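You operate a simulated robot arm through the tools that you are given. There is no shell and no other tool.

Carry out the task below with a simulated two-armed robot. There is one attempt and no reset: what you move stays moved.

JOB
Fit the spacer that the gauge arm shows into the pocket, then lay the green pane in the jig.
Fine: swing the arm aside; press the black gasket home and swing the blue bar across.

Only the result counts: the job must be done as asked and must still hold three seconds after the hand-in. Knocking over, shifting, dropping, spilling or breaking anything else fails it.

ROBOT AND FRAMES
Two 7-joint arms with fingered hands on one trunk that stands fixed in place. Base frame: the origin is at the foot of the trunk, x ahead of it, y to its left, z up; the work surface is at about z = 860. Readings come in mm, degrees, newtons and seconds.
The left shoulder is at [81, 241, 1442], the right one opposite. Payload 4.9 kg a hand.
Tool frame (each hand has its own): the origin (TCP) lies between the finger pads and is the grasp point; the fingertips stand 32 mm ahead of it; z points along the fingers, y is the line along which they close. Largest opening 200 mm; the body of the gripper starts 89 mm behind the TCP. The gripper is a hand of 4 fingers: y runs from the thumb to the fingers, the wrist lies at [0, 0, -267] in the tool frame, and closing takes about 1.5 s.
Orientation is that of the tool frame in the base frame, as a unit quaternion [w, x, y, z]. With the fingers straight down and closing along the base's y, the tool's x points along the base's -x, its y along +y and its z along -z.

CONTROLS
- The arms move only by the tool play_rows. It takes "left_deltas", "right_deltas" or both (then of equal length, played together; a hand with none holds still); each is a list that holds one entry, the list of rows, each a list of 7 numbers: the shift along the tool's x, y, z in mm, then the turn, a rotation vector about the tool's x, y, z in degrees, then the gripper command, from -1 (shut) to 1 (fully open), values between in proportion. In form: [[[x, y, z, rx, ry, rz, jaw], ...]]. A call has 1 to 20 rows; each row shifts and turns the commanded pose from where the row before left it, along the tool's axes as they then stand. Rows are played at 5 a second. More than 50 mm and 8.6 degrees between two rows, or a gripper value outside its range, and nothing of the call is played. A pose out of reach is approached as far as the arm can. The call stops where the force on the tool passes 80 N (or 10 N more than at its start, if that is more) or the arm is blocked; 0.2 s more then pass. The fingers move at their own pace (about 72 mm/s each) and stop on an object; they squeeze with about 28 N. The grip force told is the motor's: it shows also when the fingers shut on nothing. Time passes only in rows, and 0.2 s behind the last, so rows that do not move let the fingers close. It gives the time, the measured TCP pose, the force on the tool (base axes), the opening and the grip force at its end, in the units of the frame above (readings bear some noise), with the torque about the TCP (base axes, N m) and any sound that the robot's microphone picked up.
- Cameras (640 x 400 px; columns grow to the right, rows downward): "scene" is now at [114.8, 11.4, 1609.8]; the picture's right is [0.14, -0.99, 0.00], its down [-0.65, -0.09, -0.76] and it looks along [0.75, 0.11, -0.65] (base axes); focal length 310 px, centre (320, 200). "left" rides on the left gripper at [-69, -69, -116] in its tool frame; the picture's right is [0.71, -0.71, 0.00], its down [0.54, 0.54, -0.64] and it looks along [0.45, 0.45, 0.77] (tool axes); focal length 226 px, centre (320, 200). "right" rides on the right gripper at [69, -69, -116] in its tool frame; the picture's right is [0.71, 0.71, 0.00], its down [-0.54, 0.54, -0.64] and it looks along [-0.45, 0.45, 0.77] (tool axes); focal length 226 px, centre (320, 200). There is no depth. A picture from a camera that has moved, and an enlarged one, comes with that camera's place and axes in the base frame and with its lens.
- get_image(camera): a new picture of that camera. It takes no simulated time.
- lift_body(by): slides the trunk up (or, below 0, down) by that many mm; the arms and the scene camera ride with it, the base frame stays. It gives what a move gives, with no picture.
- set_grasp(shape, hand): the hand has 4 fingers and takes this shape, open, in about a second: jaw (thumb against the fingers, like two jaws); tri (thumb and two fingers); tip (a fingertip pinch); poke (one finger out to press); point (the index stretched); flat (the hand flat); cup (the hand cupped); fist (a fist). The gripper value then closes the fingers along that shape, each until it touches; the sizes above hold for jaw. It gives what a move gives, with no picture.
- turn_head(pan, tilt): turns the head with the scene camera to pan (to the left, within 86 degrees either way) and tilt (down, from -29 to 69), counted from straight ahead of the robot. It gives what a move gives.
- inspect(camera, box): a new picture of the part [left, top, right, bottom] of that camera's present view, enlarged. It takes no simulated time.
- finish_job(): hands the job in; it is judged then, once.

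Nothing tells you positions but the pictures and the camera data. Unless the task says otherwise, let go and move clear before handing in.

The tools are called after "Request:" as a command line: name --argument value ..., lists and objects as JSON in quotes. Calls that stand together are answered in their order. play_rows: Moves the arms, as the interface text tells. Its arguments: {"type":"object","properties":{"left_deltas":{"type":"array","items":{"type":"array","items":{"type":"array","items":{"type":"number"}}}},"right_deltas":{"type":"array","items":{"type":"array","items":{"type":"array","items":{"type":"number"}}}}},"required":[]} The other tools are called the same way: lift_body (by) slides the trunk up or down; set_grasp (shape, hand) gives the hand a shape; turn_head (pan, tilt) turns the head that bears the scene camera; get_image (camera) takes a picture; inspect (camera, box) takes an enlarged picture of a part of a camera's view; finish_job () hands the job in.

At the start:

```text
t: 0.0
left_ee_pos: [609.8, 538.0, 1358.7]
left_tool_rot: [0.0, 0.0, 1.0, 0.0]
left_contact_force: [0.6, 0.5, 0.0]
left_moment: [-0.04, -0.01, 0.0]
left_width: 199.9
left_gripper_force: 0.0
left_shape: jaw
right_ee_pos: [796.7, -184.8, 1256.2]
right_tool_rot: [0.001, 0.001, 1.0, 0.001]
right_contact_force: [-0.1, -0.7, -0.2]
right_moment: [-0.01, -0.01, -0.01]
right_width: 199.8
right_gripper_force: 0.0
right_shape: jaw
trunk travel left (down, up): [-350.0, 490.0]
head pan, tilt: [8.2, 40.7]
```

scene: 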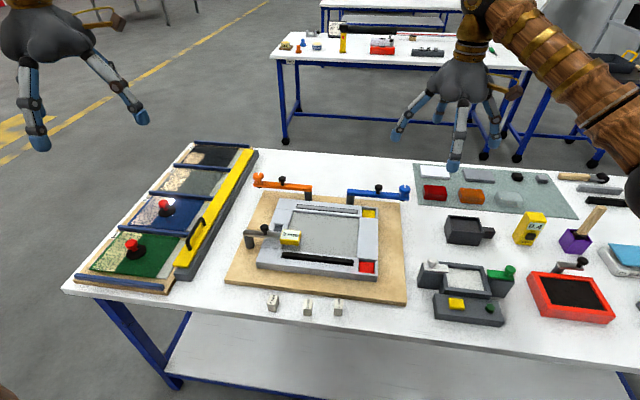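
right: 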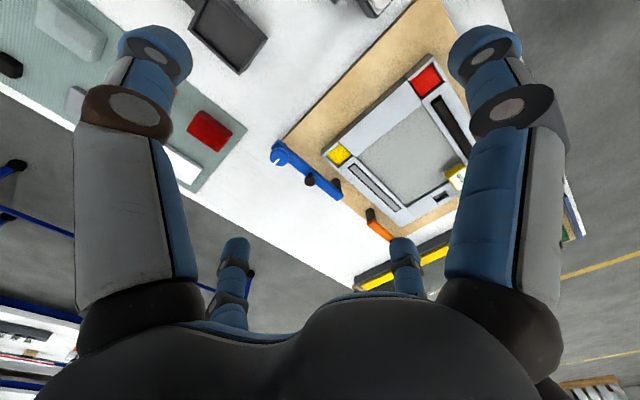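
left: 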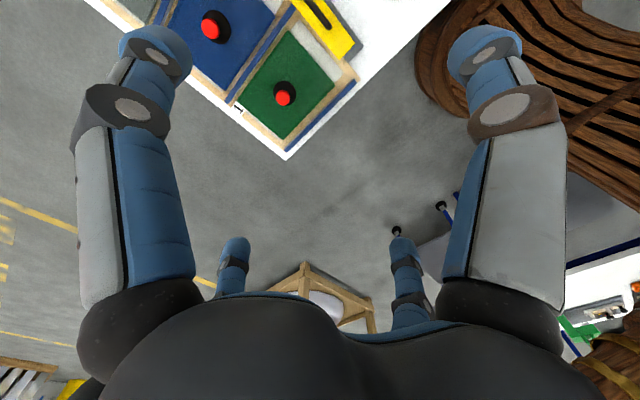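

I see a bench with a jig in the middle: wooden board, gray frame, orange and blue bars, a gauge arm with a label. On the left is a rack with panes behind a yellow bar. I'll look closer before moving anything.

Request:
inspect --camera "scene" --box '[220, 160, 420, 320]'

Request:
inspect --camera "scene" --box '[60, 130, 270, 300]'

Request:
inspect --camera "scene" --box '[400, 150, 640, 340]'

Request:
inspect --camera "scene" --box '[250, 220, 350, 320]'

```text
2.50 times, centred on (320, 240) of scene
camera zoom: at [114.8, 11.4, 1609.8], right [0.14, -0.99, 0.0], down [-0.65, -0.09, -0.76], along [0.75, 0.11, -0.65], focal length 776 px, centre (320, 100)
```

zoom: 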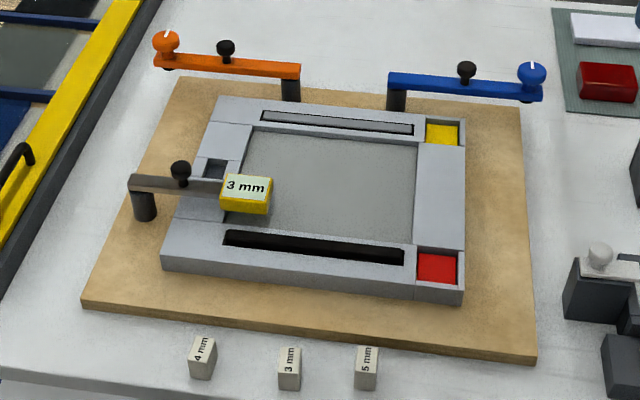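

```text
2.35 times, centred on (165, 215) of scene
camera zoom: at [114.8, 11.4, 1609.8], right [0.14, -0.99, 0.0], down [-0.65, -0.09, -0.76], along [0.75, 0.11, -0.65], focal length 731 px, centre (685, 165)
```

zoom: 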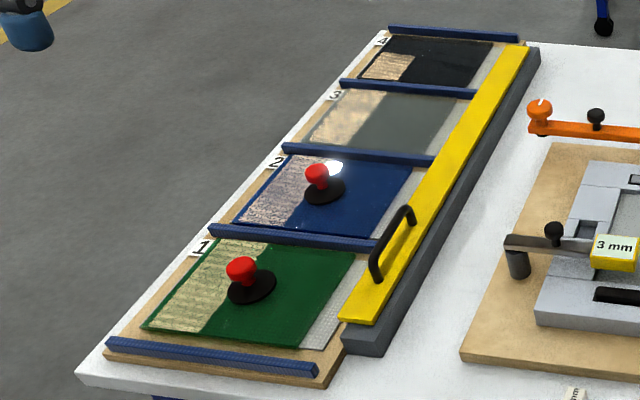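

```text
2.11 times, centred on (520, 245) of scene
camera zoom: at [114.8, 11.4, 1609.8], right [0.14, -0.99, 0.0], down [-0.65, -0.09, -0.76], along [0.75, 0.11, -0.65], focal length 654 px, centre (-101, 105)
```

zoom: 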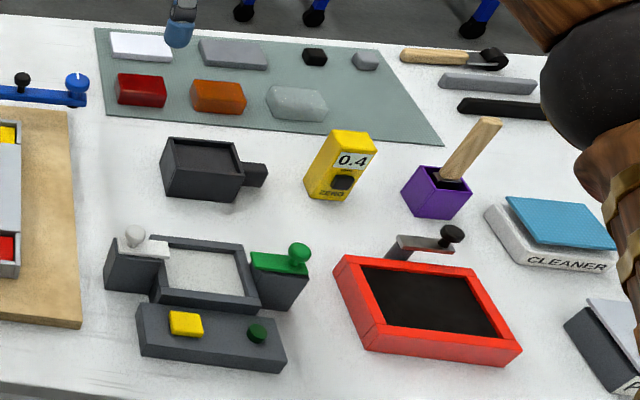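

```text
4.00 times, centred on (300, 270) of scene
camera zoom: at [114.8, 11.4, 1609.8], right [0.14, -0.99, 0.0], down [-0.65, -0.09, -0.76], along [0.75, 0.11, -0.65], focal length 1242 px, centre (400, -80)
```

zoom: 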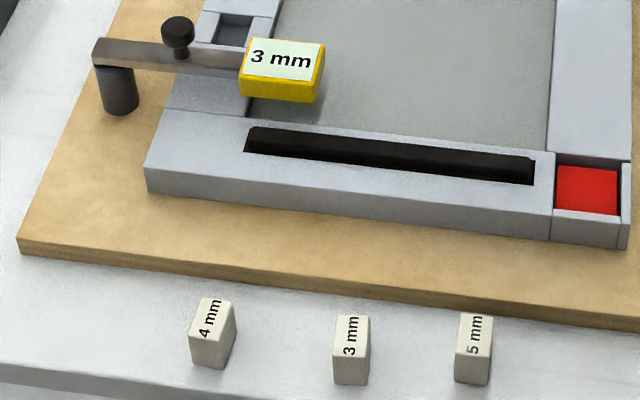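

The gauge arm's label reads "3 mm", and the three spacers in front are 4, 3 and 5 mm, so the 3 mm one is in the middle. I'll zoom in further on the parts I have to handle.

Request:
inspect --camera "scene" --box '[240, 215, 304, 255]'

Request:
inspect --camera "scene" --box '[256, 280, 352, 340]'

Request:
inspect --camera "scene" --box '[334, 175, 414, 225]'

Request:
inspect --camera "scene" --box '[270, 240, 390, 315]'

Request:
inspect --camera "scene" --box '[80, 200, 240, 300]'

Request:
inspect --camera "scene" --box '[240, 165, 400, 265]'

```text
10.00 times, centred on (272, 235) of scene
camera zoom: at [114.8, 11.4, 1609.8], right [0.14, -0.99, 0.0], down [-0.65, -0.09, -0.76], along [0.75, 0.11, -0.65], focal length 3105 px, centre (800, -150)
```

zoom: 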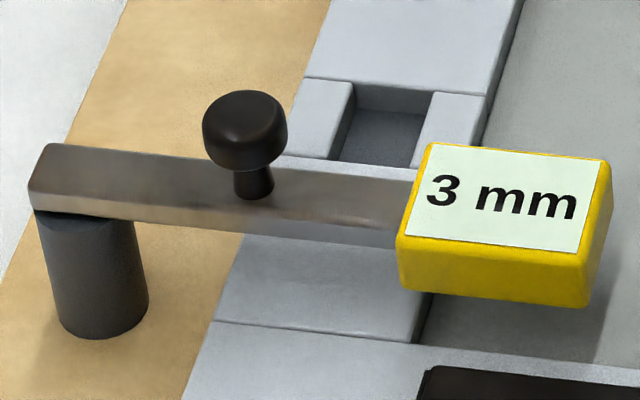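

```text
6.67 times, centred on (304, 310) of scene
camera zoom: at [114.8, 11.4, 1609.8], right [0.14, -0.99, 0.0], down [-0.65, -0.09, -0.76], along [0.75, 0.11, -0.65], focal length 2070 px, centre (427, -533)
```

zoom: 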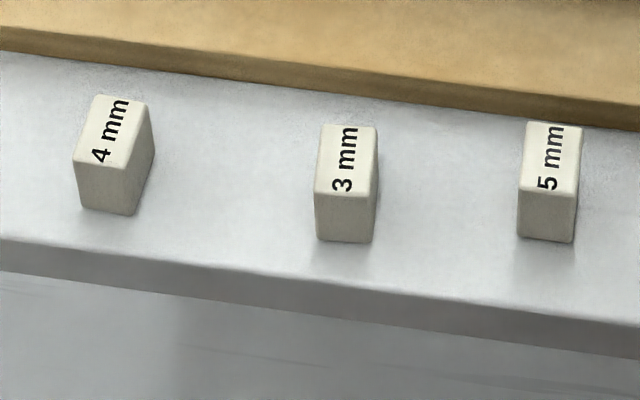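

```text
8.00 times, centred on (374, 200) of scene
camera zoom: at [114.8, 11.4, 1609.8], right [0.14, -0.99, 0.0], down [-0.65, -0.09, -0.76], along [0.75, 0.11, -0.65], focal length 2484 px, centre (-112, 200)
```

zoom: 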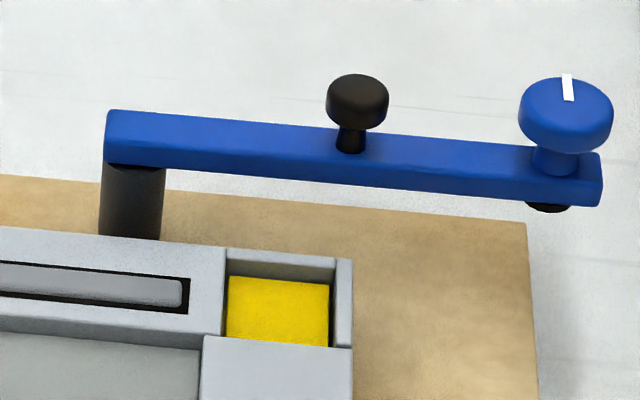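

```text
5.33 times, centred on (330, 278) of scene
camera zoom: at [114.8, 11.4, 1609.8], right [0.14, -0.99, 0.0], down [-0.65, -0.09, -0.76], along [0.75, 0.11, -0.65], focal length 1656 px, centre (267, -213)
```

zoom: 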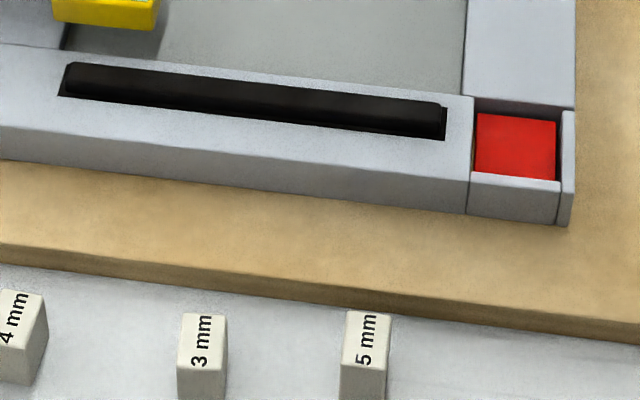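

```text
4.00 times, centred on (160, 250) of scene
camera zoom: at [114.8, 11.4, 1609.8], right [0.14, -0.99, 0.0], down [-0.65, -0.09, -0.76], along [0.75, 0.11, -0.65], focal length 1242 px, centre (960, 0)
```

zoom: 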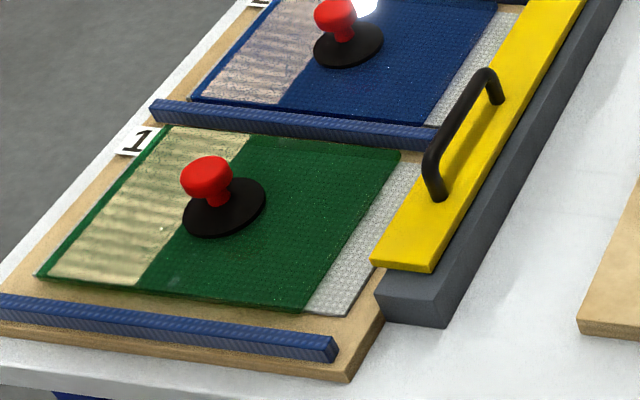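

```text
4.00 times, centred on (320, 215) of scene
camera zoom: at [114.8, 11.4, 1609.8], right [0.14, -0.99, 0.0], down [-0.65, -0.09, -0.76], along [0.75, 0.11, -0.65], focal length 1242 px, centre (320, 140)
```

zoom: 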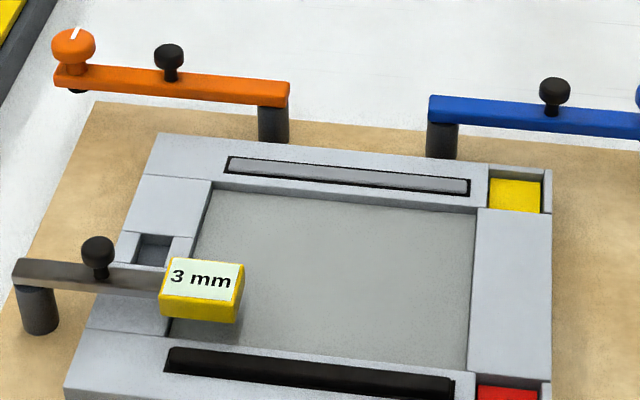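

I have rough coordinates for the jig, the rack and the spacers. Next I'll raise the trunk for a second viewpoint so I can triangulate heights.

Request:
lift_body --by 300

Request:
turn_head --pan 12 --tilt 50

Request:
get_image --camera "scene"

```text
t: 3.0
left_ee_pos: [610.4, 538.9, 1657.8]
left_tool_rot: [0.0, 0.001, 1.0, 0.0]
left_contact_force: [-0.4, 0.2, -0.4]
left_moment: [-0.02, 0.02, -0.03]
left_width: 200.0
left_gripper_force: 0.0
left_shape: jaw
right_ee_pos: [797.5, -184.0, 1557.1]
right_tool_rot: [0.0, 0.0, 1.0, 0.0]
right_contact_force: [-0.7, -0.2, 0.5]
right_moment: [0.0, 0.03, 0.02]
right_width: 199.9
right_gripper_force: 0.0
right_shape: jaw
trunk travel left (down, up): [-650.0, 190.0]
head pan, tilt: [8.2, 40.7]
```

```text
t: 3.7
left_ee_pos: [610.3, 538.6, 1658.8]
left_tool_rot: [0.0, 0.0, 1.0, 0.0]
left_contact_force: [0.1, 0.5, 0.7]
left_moment: [-0.01, -0.03, -0.05]
left_width: 200.0
left_gripper_force: 0.1
left_shape: jaw
right_ee_pos: [798.6, -185.4, 1556.9]
right_tool_rot: [0.0, 0.001, 1.0, -0.001]
right_contact_force: [0.1, -0.2, -0.1]
right_moment: [0.04, 0.02, 0.03]
right_width: 199.9
right_gripper_force: 0.1
right_shape: jaw
trunk travel left (down, up): [-650.0, 190.0]
head pan, tilt: [12.0, 50.0]
```

```text
taken
camera scene: at [106.6, 15.3, 1896.7], right [0.21, -0.98, 0.0], down [-0.75, -0.16, -0.64], along [0.63, 0.13, -0.77], focal length 310 px, centre (320, 200)
```

scene: 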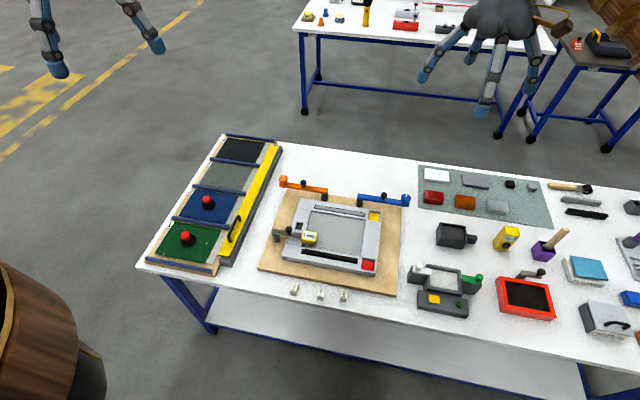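

The second viewpoint works. I'll zoom into the same features from here.

Request:
inspect --camera "scene" --box '[260, 170, 420, 270]'

Request:
inspect --camera "scene" --box '[140, 190, 260, 265]'

Request:
inspect --camera "scene" --box '[264, 210, 328, 250]'

Request:
inspect --camera "scene" --box '[280, 265, 360, 315]'

Request:
inspect --camera "scene" --box '[344, 180, 424, 230]'

Request:
inspect --camera "scene" --box '[270, 220, 390, 295]'

```text
4.00 times, centred on (340, 220) of scene
camera zoom: at [106.6, 15.3, 1896.7], right [0.21, -0.98, 0.0], down [-0.75, -0.16, -0.64], along [0.63, 0.13, -0.77], focal length 1242 px, centre (240, 120)
```

zoom: 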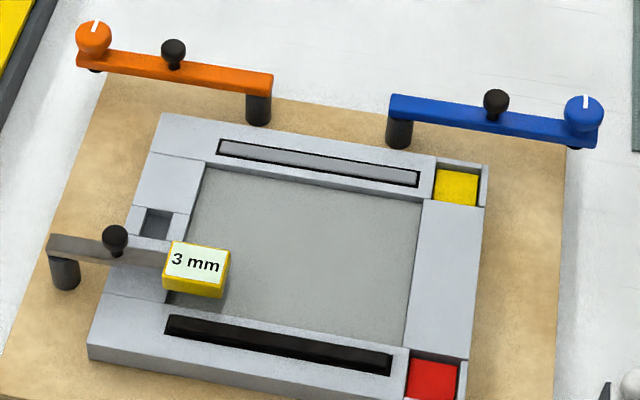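

```text
5.33 times, centred on (200, 228) of scene
camera zoom: at [106.6, 15.3, 1896.7], right [0.21, -0.98, 0.0], down [-0.75, -0.16, -0.64], along [0.63, 0.13, -0.77], focal length 1656 px, centre (960, 53)
```

zoom: 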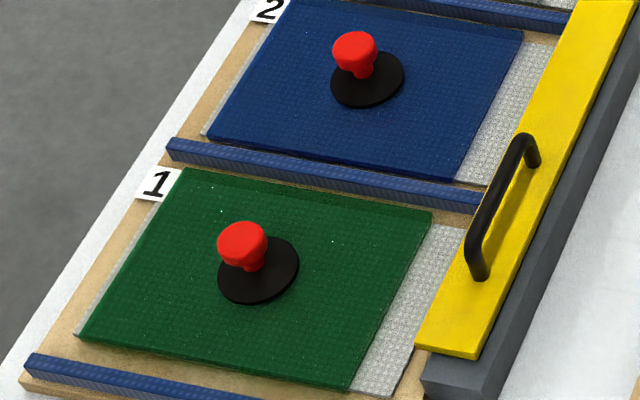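

```text
10.00 times, centred on (296, 230) of scene
camera zoom: at [106.6, 15.3, 1896.7], right [0.21, -0.98, 0.0], down [-0.75, -0.16, -0.64], along [0.63, 0.13, -0.77], focal length 3105 px, centre (560, -100)
```

zoom: 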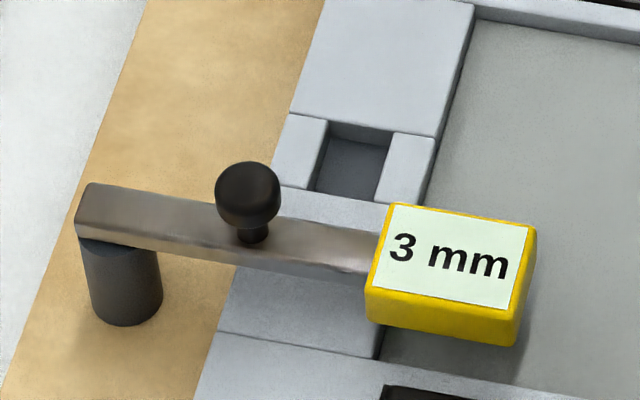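

```text
8.00 times, centred on (320, 290) of scene
camera zoom: at [106.6, 15.3, 1896.7], right [0.21, -0.98, 0.0], down [-0.75, -0.16, -0.64], along [0.63, 0.13, -0.77], focal length 2484 px, centre (320, -520)
```

zoom: 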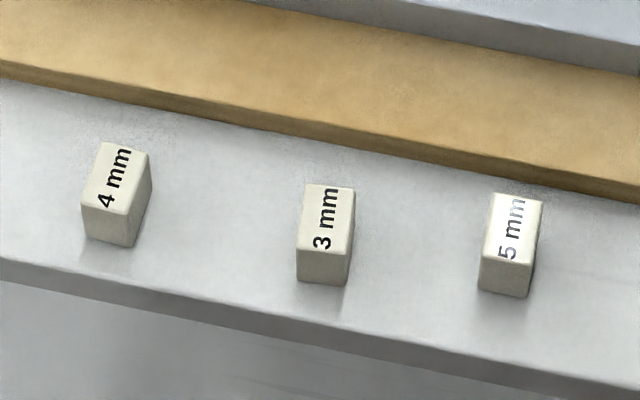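

```text
8.00 times, centred on (384, 205) of scene
camera zoom: at [106.6, 15.3, 1896.7], right [0.21, -0.98, 0.0], down [-0.75, -0.16, -0.64], along [0.63, 0.13, -0.77], focal length 2484 px, centre (-192, 160)
```

zoom: 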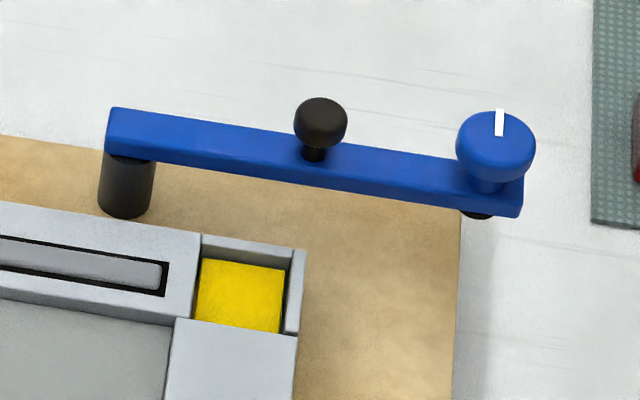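

```text
5.33 times, centred on (330, 258) of scene
camera zoom: at [106.6, 15.3, 1896.7], right [0.21, -0.98, 0.0], down [-0.75, -0.16, -0.64], along [0.63, 0.13, -0.77], focal length 1656 px, centre (267, -107)
```

zoom: 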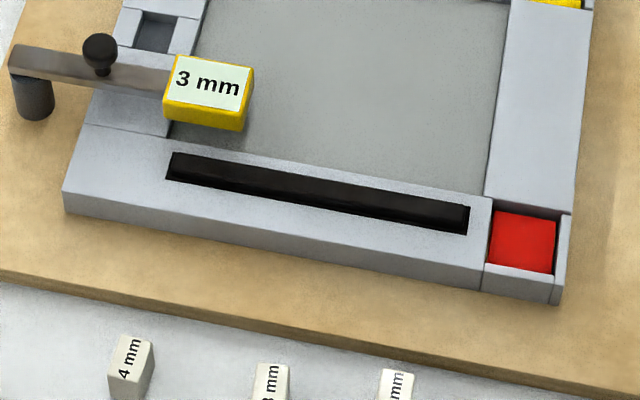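

From triangulation the frame top is about z 905, the pane about z 880, and the 3 mm spacer sits near (533, 102). I'll take tighter zooms of the pocket, frame corners and pane edges for precision.

Request:
inspect --camera "scene" --box '[282, 216, 314, 236]'

Request:
inspect --camera "scene" --box '[296, 195, 328, 215]'

Request:
inspect --camera "scene" --box '[360, 200, 392, 220]'

Request:
inspect --camera "scene" --box '[356, 255, 388, 275]'

Request:
inspect --camera "scene" --box '[280, 240, 328, 270]'

Request:
inspect --camera "scene" --box '[168, 225, 216, 255]'

```text
16.00 times, centred on (298, 226) of scene
camera zoom: at [106.6, 15.3, 1896.7], right [0.21, -0.98, 0.0], down [-0.75, -0.16, -0.64], along [0.63, 0.13, -0.77], focal length 4969 px, centre (672, -216)
```

zoom: 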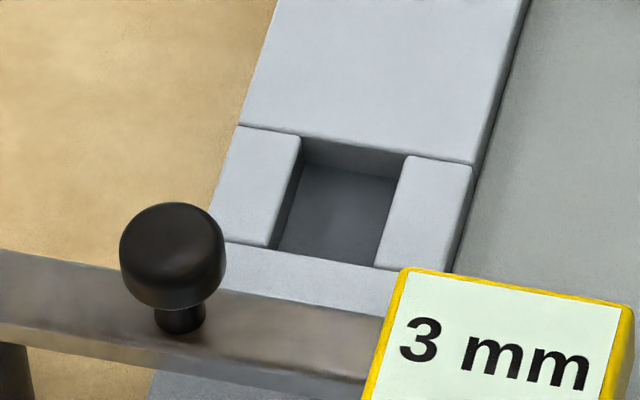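

```text
16.00 times, centred on (312, 205) of scene
camera zoom: at [106.6, 15.3, 1896.7], right [0.21, -0.98, 0.0], down [-0.75, -0.16, -0.64], along [0.63, 0.13, -0.77], focal length 4969 px, centre (448, 120)
```

zoom: 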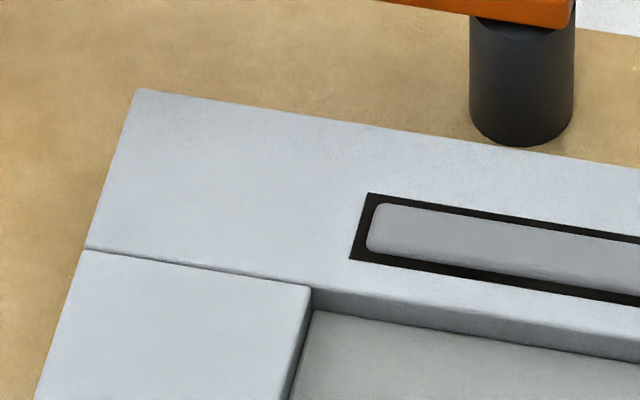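

```text
16.00 times, centred on (376, 210) of scene
camera zoom: at [106.6, 15.3, 1896.7], right [0.21, -0.98, 0.0], down [-0.75, -0.16, -0.64], along [0.63, 0.13, -0.77], focal length 4969 px, centre (-576, 40)
```

zoom: 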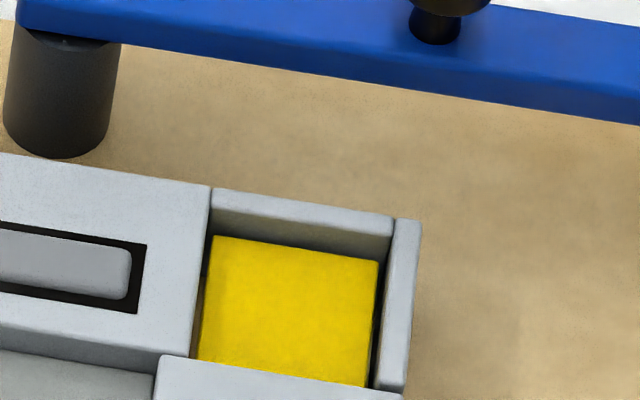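

```text
16.00 times, centred on (372, 265) of scene
camera zoom: at [106.6, 15.3, 1896.7], right [0.21, -0.98, 0.0], down [-0.75, -0.16, -0.64], along [0.63, 0.13, -0.77], focal length 4969 px, centre (-512, -840)
```

zoom: 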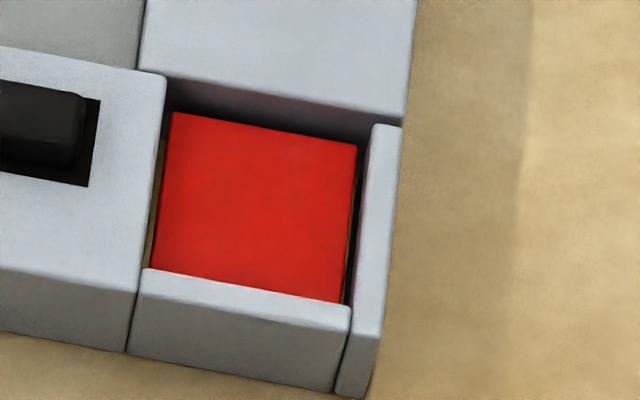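

```text
13.33 times, centred on (304, 255) of scene
camera zoom: at [106.6, 15.3, 1896.7], right [0.21, -0.98, 0.0], down [-0.75, -0.16, -0.64], along [0.63, 0.13, -0.77], focal length 4140 px, centre (533, -533)
```

zoom: 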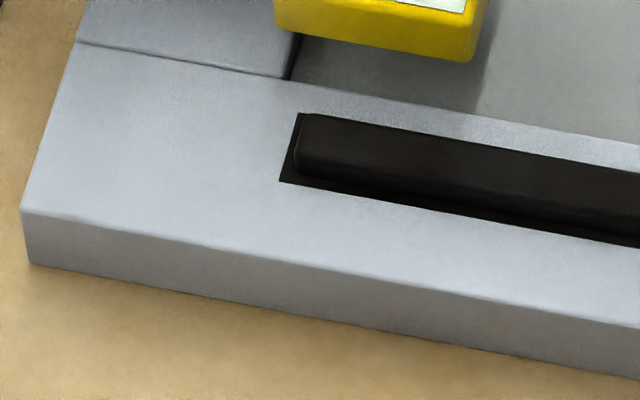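

```text
13.33 times, centred on (192, 240) of scene
camera zoom: at [106.6, 15.3, 1896.7], right [0.21, -0.98, 0.0], down [-0.75, -0.16, -0.64], along [0.63, 0.13, -0.77], focal length 4140 px, centre (2027, -333)
```

zoom: 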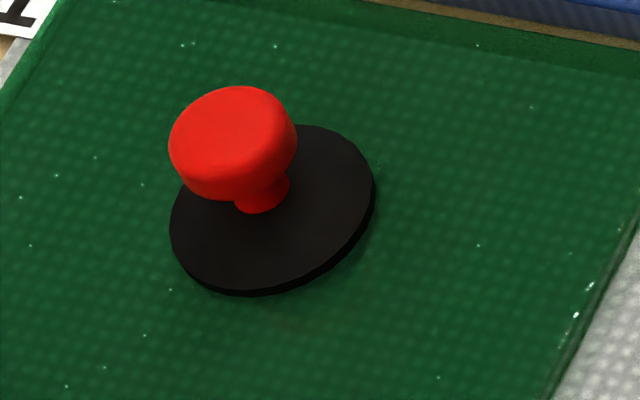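

Measured so far: the jig opening is x 689–858, y −10–210, with the pocket at about (773, 240). The green pane's knob is at (633, 643), and the gauge arm pivots at (713, 312). I'll go back to working height and study how the left hand looks when closed.

Request:
lift_body --by -300

Request:
play_rows --left_deltas '[[[0, 0, 0, 0, 0, 0, -1], [0, 0, 0, 0, 0, 0, -1], [0, 0, 0, 0, 0, 0, -1], [0, 0, 0, 0, 0, 0, -1], [0, 0, 0, 0, 0, 0, -1], [0, 0, 0, 0, 0, 0, -1], [0, 0, 0, 0, 0, 0, -1], [0, 0, 0, 0, 0, 0, -1], [0, 0, 0, 0, 0, 0, -1], [0, 0, 0, 0, 0, 0, -1]]]'

Request:
turn_head --pan 25 --tilt 35

Request:
get_image --camera "scene"

Request:
get_image --camera "left"

```text
t: 6.7
left_ee_pos: [610.8, 539.6, 1358.3]
left_tool_rot: [0.0, 0.0, 1.0, -0.001]
left_contact_force: [0.2, -1.2, -0.3]
left_moment: [0.01, -0.02, -0.02]
left_width: 200.0
left_gripper_force: 0.1
left_shape: jaw
right_ee_pos: [797.3, -184.2, 1256.8]
right_tool_rot: [0.001, 0.0, 1.0, 0.0]
right_contact_force: [1.1, 0.1, 0.0]
right_moment: [0.03, 0.02, 0.02]
right_width: 200.1
right_gripper_force: 0.1
right_shape: jaw
trunk travel left (down, up): [-350.0, 490.0]
head pan, tilt: [12.0, 50.0]
```

```text
t: 8.9
left_ee_pos: [611.4, 538.9, 1359.3]
left_tool_rot: [0.0, 0.0, 1.0, 0.0]
left_contact_force: [0.3, -0.5, 0.7]
left_moment: [-0.01, -0.05, 0.02]
left_width: 0.0
left_gripper_force: 27.5
left_shape: jaw
right_ee_pos: [798.2, -184.7, 1257.6]
right_tool_rot: [0.0, -0.001, 1.0, 0.0]
right_contact_force: [0.1, 0.5, -0.1]
right_moment: [-0.01, 0.01, -0.02]
right_width: 200.2
right_gripper_force: 0.0
right_shape: jaw
trunk travel left (down, up): [-350.0, 490.0]
head pan, tilt: [12.0, 50.0]
```

```text
t: 9.7
left_ee_pos: [611.5, 538.4, 1358.7]
left_tool_rot: [0.0, 0.0, 1.0, 0.0]
left_contact_force: [-0.3, 1.3, 1.0]
left_moment: [-0.01, -0.02, 0.02]
left_width: 0.0
left_gripper_force: 27.8
left_shape: jaw
right_ee_pos: [797.8, -185.7, 1256.5]
right_tool_rot: [0.0, 0.0, 1.0, 0.001]
right_contact_force: [0.3, 0.5, -0.4]
right_moment: [0.0, 0.0, 0.0]
right_width: 199.8
right_gripper_force: 0.1
right_shape: jaw
trunk travel left (down, up): [-350.0, 490.0]
head pan, tilt: [25.0, 35.0]
```

```text
taken
camera scene: at [110.9, 36.4, 1618.3], right [0.42, -0.91, 0.0], down [-0.52, -0.24, -0.82], along [0.74, 0.35, -0.57], focal length 310 px, centre (320, 200)
```

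scene: 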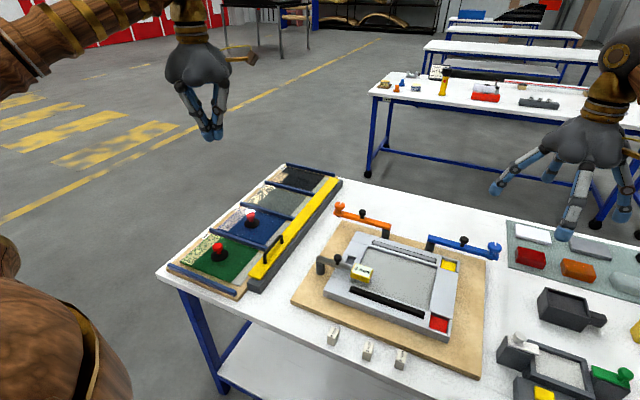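

```text
taken
camera left: at [678.0, 469.6, 1473.8], right [-0.71, -0.71, 0.0], down [-0.54, 0.54, 0.64], along [-0.45, 0.45, -0.77], focal length 226 px, centre (320, 200)
```

left: 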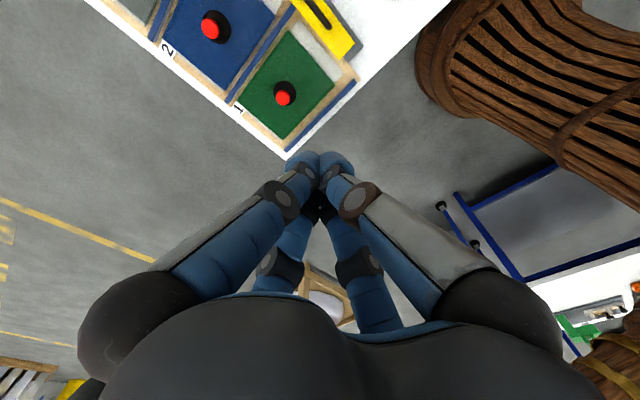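

The hand is closed now. I'll zoom on it to learn the finger layout.

Request:
inspect --camera "scene" --box '[140, 20, 300, 150]'

Request:
inspect --camera "left" --box '[220, 120, 420, 245]'

Request:
inspect --camera "scene" --box '[470, 60, 640, 240]'

```text
3.08 times, centred on (220, 85) of scene
camera zoom: at [110.9, 36.4, 1618.3], right [0.42, -0.91, 0.0], down [-0.52, -0.24, -0.82], along [0.74, 0.35, -0.57], focal length 956 px, centre (628, 554)
```

zoom: 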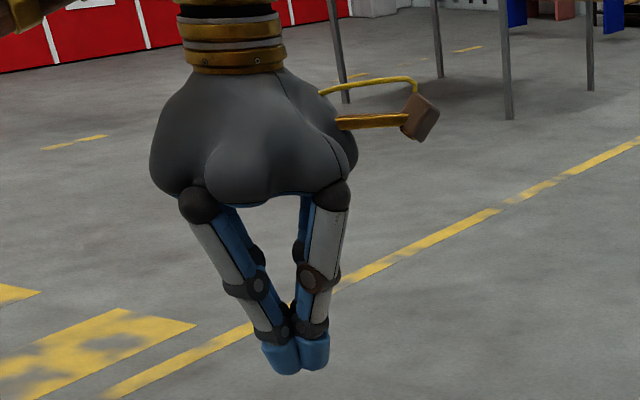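

```text
3.20 times, centred on (320, 182) of left
camera zoom: at [678.0, 469.6, 1473.8], right [-0.71, -0.71, 0.0], down [-0.54, 0.54, 0.64], along [-0.45, 0.45, -0.77], focal length 723 px, centre (320, 256)
```

zoom: 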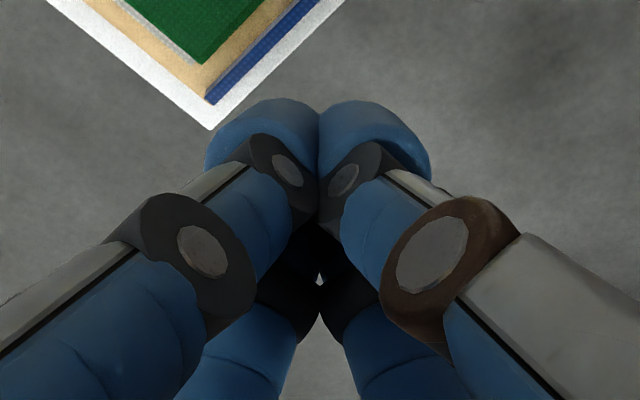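

```text
2.22 times, centred on (555, 150) of scene
camera zoom: at [110.9, 36.4, 1618.3], right [0.42, -0.91, 0.0], down [-0.52, -0.24, -0.82], along [0.74, 0.35, -0.57], focal length 690 px, centre (-202, 311)
```

zoom: 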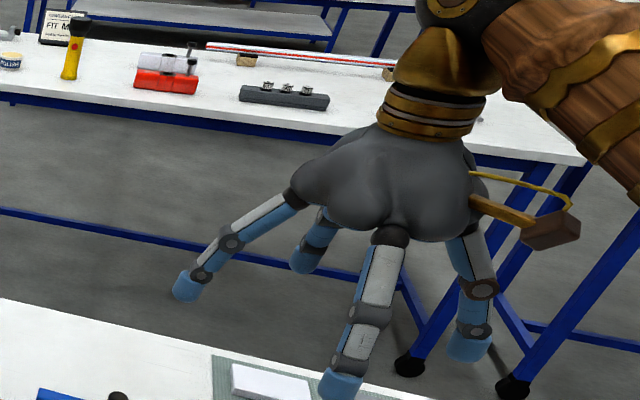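

The four fingers sit in a cross and converge to the centre, so closed they make a compact poker. I'll bring the closed left hand above the far side of the gauge arm's block.

Request:
play_rows --left_deltas '[[[-17.4, -35.1, 22, 0, 0, 0, -1], [-17.4, -35.1, 22, 0, 0, 0, -1], [-17.4, -35.1, 22, 0, 0, 0, -1], [-17.4, -35.1, 22, 0, 0, 0, -1], [-17.4, -35.1, 22, 0, 0, 0, -1], [-17.4, -35.1, 22, 0, 0, 0, -1], [-17.4, -35.1, 22, 0, 0, 0, -1], [-17.4, -35.1, 22, 0, 0, 0, -1], [-17.4, -35.1, 22, 0, 0, 0, -1], [-17.4, -35.1, 22, 0, 0, 0, -1], [0, 0, 0, 0, 0, 0, -1], [0, 0, 0, 0, 0, 0, -1]]]'

Request:
get_image --camera "scene"

Request:
get_image --camera "left"

```text
t: 12.3
left_ee_pos: [783.9, 186.2, 1139.7]
left_tool_rot: [0.0, 0.0, 1.0, 0.0]
left_contact_force: [0.2, 0.6, 0.3]
left_moment: [0.01, -0.04, 0.01]
left_width: 0.1
left_gripper_force: 27.5
left_shape: jaw
right_ee_pos: [797.2, -183.3, 1257.1]
right_tool_rot: [0.001, -0.001, 1.0, 0.0]
right_contact_force: [-0.1, 0.6, 0.0]
right_moment: [-0.04, 0.01, 0.01]
right_width: 200.1
right_gripper_force: 0.0
right_shape: jaw
trunk travel left (down, up): [-350.0, 490.0]
head pan, tilt: [25.0, 35.0]
```

```text
taken
camera scene: at [110.5, 36.5, 1618.4], right [0.42, -0.91, 0.0], down [-0.52, -0.24, -0.82], along [0.74, 0.35, -0.57], focal length 310 px, centre (320, 200)
```

scene: 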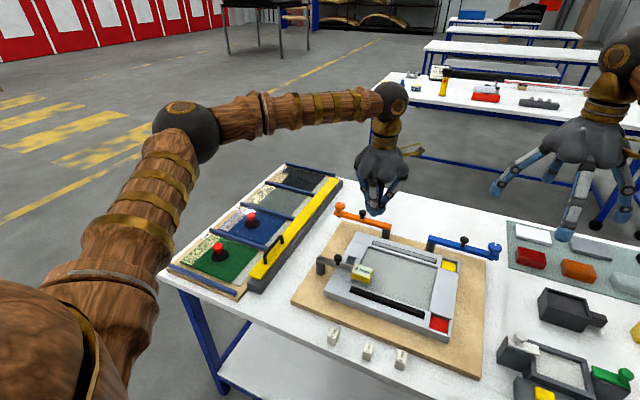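

```text
taken
camera left: at [852.1, 117.6, 1253.7], right [-0.71, -0.71, 0.0], down [-0.54, 0.54, 0.64], along [-0.45, 0.45, -0.77], focal length 226 px, centre (320, 200)
```

left: 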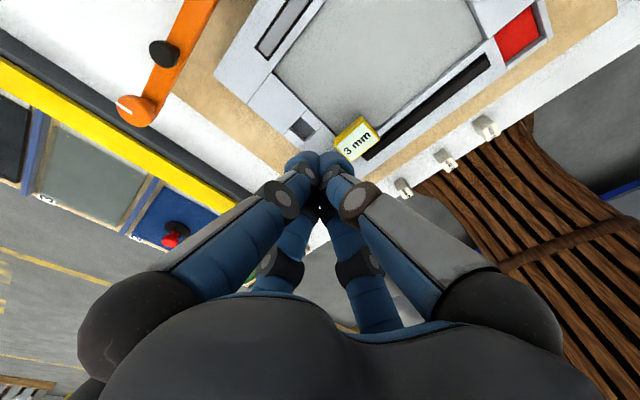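

The hand is above the far side of the arm. I'll lower it partway and check clearance.

Request:
play_rows --left_deltas '[[[0, 0, 30, 0, 0, 0, -1], [0, 0, 30, 0, 0, 0, -1], [0, 0, 30, 0, 0, 0, -1], [0, 0, 30, 0, 0, 0, -1], [0, 0, 30, 0, 0, 0, -1], [0, 0, 0, 0, 0, 0, -1]]]'

Request:
turn_head --pan 12 --tilt 42

Request:
inspect --camera "scene" --box '[240, 120, 420, 260]'

Request:
inspect --camera "left" --box '[220, 60, 420, 220]'

```text
t: 13.7
left_ee_pos: [785.9, 187.7, 991.1]
left_tool_rot: [0.0, 0.0, 1.0, 0.0]
left_contact_force: [0.4, 0.2, -0.8]
left_moment: [-0.04, -0.01, -0.04]
left_width: 0.0
left_gripper_force: 27.6
left_shape: jaw
right_ee_pos: [798.1, -184.2, 1257.3]
right_tool_rot: [-0.001, 0.0, 1.0, 0.0]
right_contact_force: [0.4, 0.2, 0.0]
right_moment: [0.01, 0.02, -0.02]
right_width: 199.8
right_gripper_force: 0.0
right_shape: jaw
trunk travel left (down, up): [-350.0, 490.0]
head pan, tilt: [25.0, 35.0]
```

```text
t: 14.4
left_ee_pos: [785.4, 187.8, 989.7]
left_tool_rot: [0.001, 0.0, 1.0, 0.0]
left_contact_force: [0.3, 0.1, -0.3]
left_moment: [-0.04, -0.03, -0.03]
left_width: 0.0
left_gripper_force: 28.4
left_shape: jaw
right_ee_pos: [797.1, -184.2, 1257.3]
right_tool_rot: [0.0, 0.0, 1.0, 0.0]
right_contact_force: [-0.3, -0.8, -0.3]
right_moment: [-0.02, -0.02, 0.01]
right_width: 199.8
right_gripper_force: 0.0
right_shape: jaw
trunk travel left (down, up): [-350.0, 490.0]
head pan, tilt: [12.0, 42.0]
```

```text
2.86 times, centred on (330, 190) of scene
camera zoom: at [112.9, 16.5, 1607.9], right [0.21, -0.98, 0.0], down [-0.65, -0.14, -0.74], along [0.73, 0.15, -0.67], focal length 887 px, centre (291, 229)
```

zoom: 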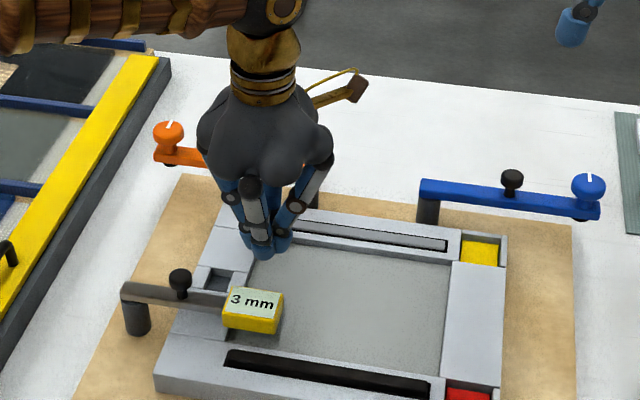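

```text
2.50 times, centred on (320, 140) of left
camera zoom: at [852.8, 118.5, 1105.2], right [-0.71, -0.71, 0.0], down [-0.54, 0.54, 0.64], along [-0.45, 0.46, -0.77], focal length 565 px, centre (320, 350)
```

zoom: 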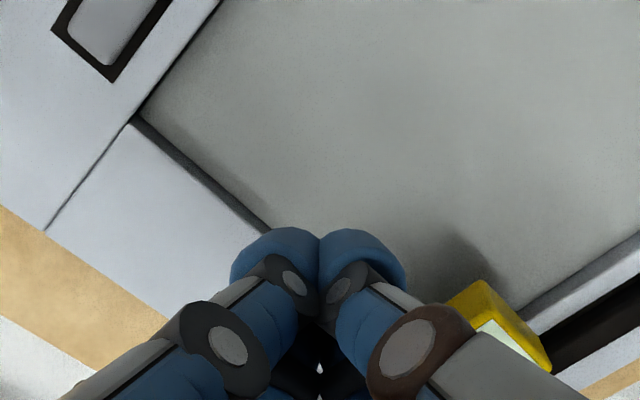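

Clearance is good. I'll lower to just above the frame and start pushing the arm toward the robot.

Request:
play_rows --left_deltas '[[[0, 0, 16, 0, 0, 0, -1], [0, 0, 16, 0, 0, 0, -1], [10.5, 0, 0, 0, 0, 0, -1], [10.5, 0, 0, 0, 0, 0, -1], [10.5, 0, 0, 0, 0, 0, -1], [11.15, -2.6, 0, 0, 0, 0, -1], [11.15, -2.6, 0, 0, 0, 0, -1], [11.5, -0.7, 0, 0, 0, 0, -1], [11.5, -0.7, 0, 0, 0, 0, -1], [0, 0, 0, 0, 0, 0, -1]]]'

Request:
inspect --camera "scene" --box '[240, 120, 420, 260]'

```text
t: 16.6
left_ee_pos: [707.4, 181.0, 957.1]
left_tool_rot: [0.0, -0.001, 1.0, 0.0]
left_contact_force: [0.3, 0.0, 0.5]
left_moment: [0.01, 0.0, 0.0]
left_width: 0.1
left_gripper_force: 28.2
left_shape: jaw
right_ee_pos: [797.6, -184.0, 1256.7]
right_tool_rot: [-0.001, 0.0, 1.0, 0.0]
right_contact_force: [0.4, 0.1, -0.3]
right_moment: [0.0, 0.02, -0.05]
right_width: 199.9
right_gripper_force: 0.0
right_shape: jaw
trunk travel left (down, up): [-350.0, 490.0]
head pan, tilt: [12.0, 42.0]
```

```text
2.86 times, centred on (330, 190) of scene
camera zoom: at [113.3, 16.3, 1607.8], right [0.21, -0.98, 0.0], down [-0.66, -0.14, -0.74], along [0.73, 0.15, -0.67], focal length 887 px, centre (291, 229)
```

zoom: 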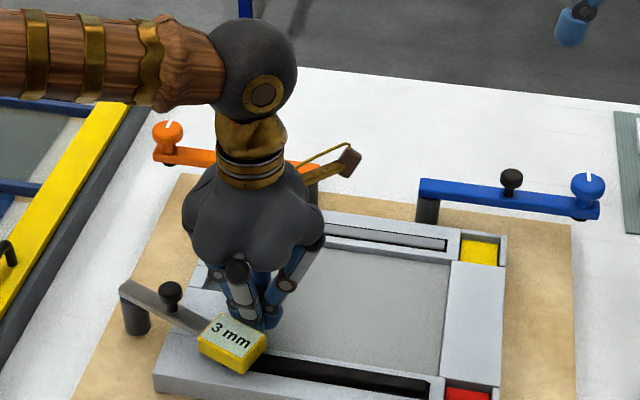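

The arm swings freely toward the robot. I'll follow the arc on to about 90–95°.

Request:
play_rows --left_deltas '[[[11.35, 1.4, 0, 0, 0, 0, -1], [11.35, 1.4, 0, 0, 0, 0, -1], [11, 3.25, 0, 0, 0, 0, -1], [11, 3.25, 0, 0, 0, 0, -1], [10.2, 5.2, 0, 0, 0, 0, -1], [10.2, 5.2, 0, 0, 0, 0, -1], [9.15, 6.9, 0, 0, 0, 0, -1], [9.15, 6.9, 0, 0, 0, 0, -1], [7.9, 8.35, 0, 0, 0, 0, -1], [7.9, 8.35, 0, 0, 0, 0, -1], [6.25, 9.6, 0, 0, 0, 0, -1], [6.25, 9.6, 0, 0, 0, 0, -1], [4.5, 10.55, 0, 0, 0, 0, -1], [4.5, 10.55, 0, 0, 0, 0, -1], [0, 0, 0, 0, 0, 0, -1]]]'

Request:
inspect --camera "scene" --box '[220, 150, 420, 320]'

```text
t: 19.8
left_ee_pos: [586.4, 269.6, 956.6]
left_tool_rot: [0.0, 0.001, 1.0, 0.0]
left_contact_force: [3.1, -8.5, 3.2]
left_moment: [0.02, -0.05, -0.1]
left_width: 0.0
left_gripper_force: 27.4
left_shape: jaw
right_ee_pos: [798.0, -186.6, 1255.7]
right_tool_rot: [0.0, 0.001, 1.0, 0.0]
right_contact_force: [0.7, -0.4, 0.2]
right_moment: [0.01, 0.0, 0.04]
right_width: 200.2
right_gripper_force: 0.1
right_shape: jaw
trunk travel left (down, up): [-350.0, 490.0]
head pan, tilt: [12.0, 42.0]
```

```text
2.35 times, centred on (320, 235) of scene
camera zoom: at [113.3, 14.6, 1607.9], right [0.21, -0.98, 0.0], down [-0.66, -0.14, -0.74], along [0.73, 0.15, -0.67], focal length 731 px, centre (320, 118)
```

zoom: 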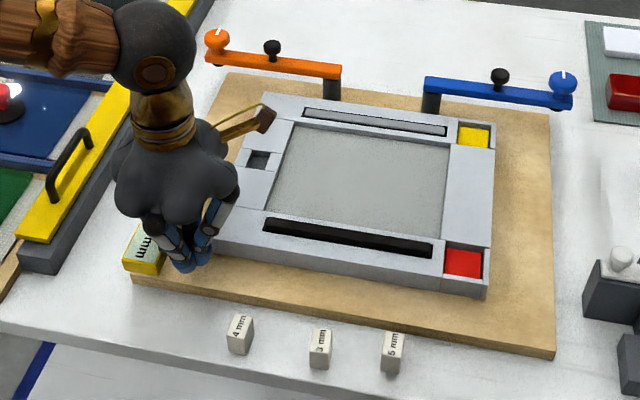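

The arm has been swung aside to roughly 95°. I'll back off from it and rise.

Request:
play_rows --left_deltas '[[[0, -12, 0, 0, 0, 0, -1], [0, -12, 0, 0, 0, 0, -1], [0, -12, -5, 0, 0, 0, -1], [0, -10, -30, 0, 0, 0, -1], [0, -10, -40, 0, 0, 0, -1], [0, -10, -40, 0, 0, 0, -1], [0, -10, -40, 0, 0, 0, -0.4], [0, 0, 0, 0, 0, 0, -0.4], [0, 0, 0, 0, 0, 0, -0.4]]]'

Request:
inspect --camera "scene" --box '[200, 150, 400, 320]'

Request:
get_image --camera "left"

```text
t: 21.8
left_ee_pos: [587.5, 196.4, 1109.8]
left_tool_rot: [0.0, 0.001, 1.0, 0.0]
left_contact_force: [-0.8, 0.6, -0.1]
left_moment: [0.02, 0.02, -0.02]
left_width: 59.8
left_gripper_force: 0.1
left_shape: jaw
right_ee_pos: [797.5, -183.8, 1257.4]
right_tool_rot: [0.0, 0.0, 1.0, 0.0]
right_contact_force: [0.1, 0.1, -0.6]
right_moment: [0.0, -0.02, 0.02]
right_width: 199.9
right_gripper_force: 0.0
right_shape: jaw
trunk travel left (down, up): [-350.0, 490.0]
head pan, tilt: [12.0, 42.0]
```

```text
2.35 times, centred on (300, 235) of scene
camera zoom: at [113.1, 16.7, 1607.8], right [0.21, -0.98, 0.0], down [-0.65, -0.14, -0.74], along [0.73, 0.15, -0.67], focal length 731 px, centre (367, 118)
```

zoom: 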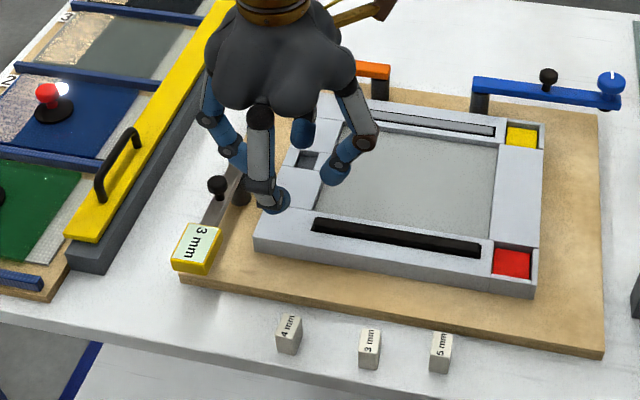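

```text
taken
camera left: at [655.0, 126.9, 1226.2], right [-0.71, -0.71, 0.0], down [-0.54, 0.54, 0.64], along [-0.45, 0.45, -0.77], focal length 226 px, centre (320, 200)
```

left: 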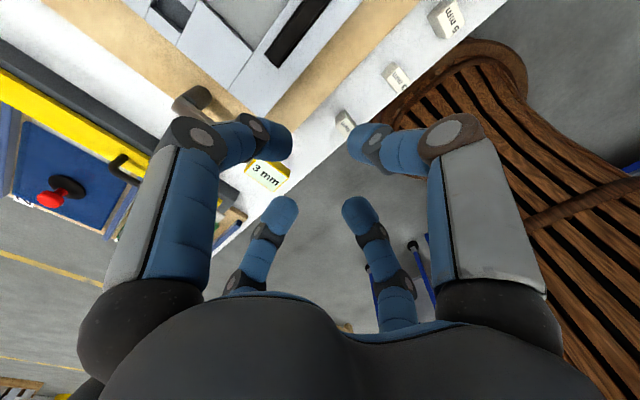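

The arm is clear, pointing toward the robot. Next I'll measure the 3 mm spacer and the pocket at high zoom.

Request:
inspect --camera "scene" --box '[301, 284, 341, 309]'

Request:
inspect --camera "left" --box '[320, 40, 480, 140]'

Request:
inspect --camera "scene" --box '[270, 205, 310, 230]'

```text
16.00 times, centred on (321, 296) of scene
camera zoom: at [113.1, 16.7, 1607.8], right [0.21, -0.98, 0.0], down [-0.65, -0.14, -0.74], along [0.73, 0.15, -0.67], focal length 4969 px, centre (304, -1344)
```

zoom: 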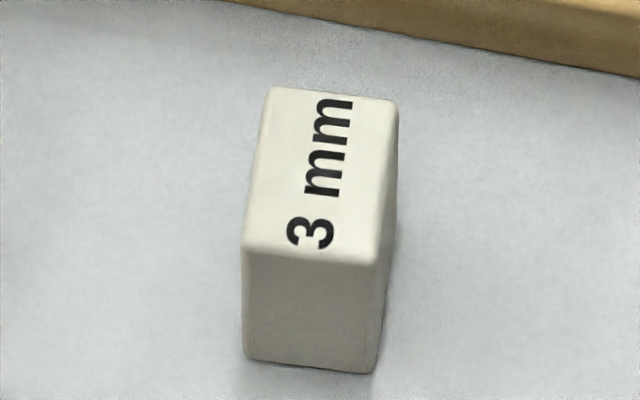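

```text
4.00 times, centred on (400, 90) of left
camera zoom: at [655.0, 126.9, 1226.2], right [-0.71, -0.71, 0.0], down [-0.54, 0.54, 0.64], along [-0.45, 0.45, -0.77], focal length 904 px, centre (0, 640)
```

zoom: 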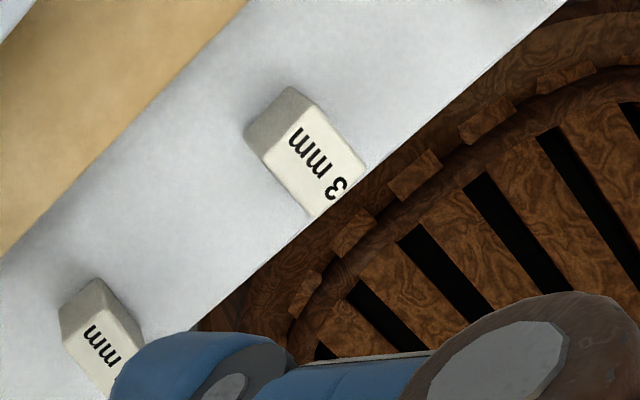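

```text
16.00 times, centred on (290, 218) of scene
camera zoom: at [113.1, 16.7, 1607.8], right [0.21, -0.98, 0.0], down [-0.65, -0.14, -0.74], along [0.73, 0.15, -0.67], focal length 4969 px, centre (800, -80)
```

zoom: 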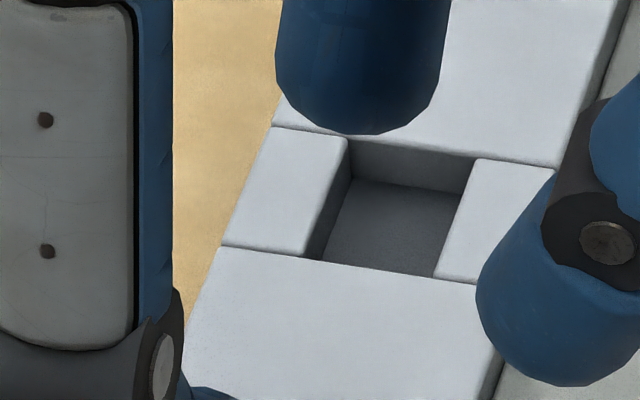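

The spacer measures about 21 × 29 × 32 mm, centred near (534, 103) and turned about 5°. The pocket is about 26 × 33 mm and 10 mm deep. I'll bring the partly open hand over the spacer with a matching turn.

Request:
play_rows --left_deltas '[[[13.3, -23.3, 10, 0, 0, 0, -0.5], [13.3, -23.3, 20, 0, 0, 0, -0.5], [13.3, -23.3, 30, 0, 0, 0, -0.5], [13.4, -23.2, 30, 0, 0, 0, -0.5], [0, 0, 20, 0, 0, -2.4, -0.5], [0, 0, 20, 0, 0, -2.4, -0.5], [0, 0, 0, 0, 0, 0, -0.5], [0, 0, 0, 0, 0, 0, -0.5]]]'

Request:
inspect --camera "scene" --box '[260, 210, 380, 320]'

Request:
inspect --camera "left" --box '[240, 60, 400, 200]'

```text
t: 23.6
left_ee_pos: [534.4, 103.1, 981.5]
left_tool_rot: [0.0, -0.042, 0.999, 0.0]
left_contact_force: [-0.1, -0.1, -0.4]
left_moment: [0.05, -0.03, -0.03]
left_width: 50.3
left_gripper_force: 0.2
left_shape: jaw
right_ee_pos: [796.8, -184.5, 1256.7]
right_tool_rot: [0.0, 0.0, 1.0, -0.001]
right_contact_force: [-0.7, 1.1, 0.7]
right_moment: [-0.04, 0.01, 0.03]
right_width: 199.9
right_gripper_force: 0.1
right_shape: jaw
trunk travel left (down, up): [-350.0, 490.0]
head pan, tilt: [12.0, 42.0]
```

```text
3.64 times, centred on (320, 265) of scene
camera zoom: at [112.7, 16.7, 1607.9], right [0.21, -0.98, 0.0], down [-0.65, -0.14, -0.74], along [0.73, 0.15, -0.67], focal length 1129 px, centre (320, -36)
```

zoom: 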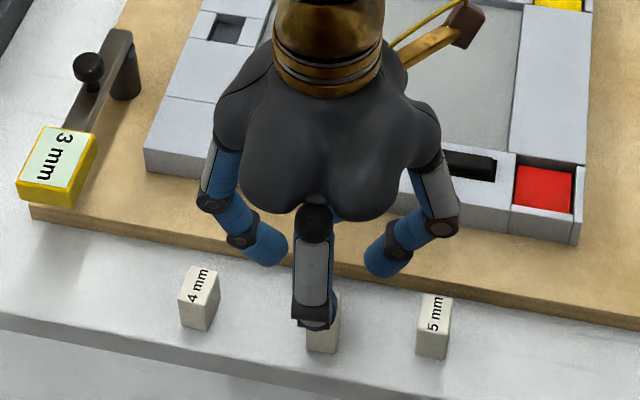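

```text
2.86 times, centred on (320, 130) of left
camera zoom: at [606.6, 40.0, 1096.7], right [-0.65, -0.76, 0.0], down [-0.59, 0.49, 0.64], along [-0.49, 0.42, -0.77], focal length 646 px, centre (320, 400)
```

zoom: 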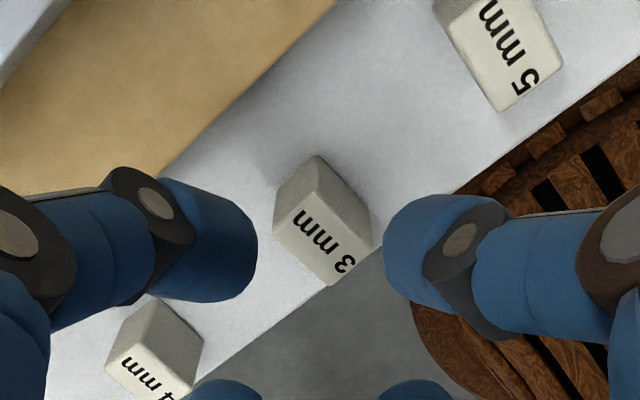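

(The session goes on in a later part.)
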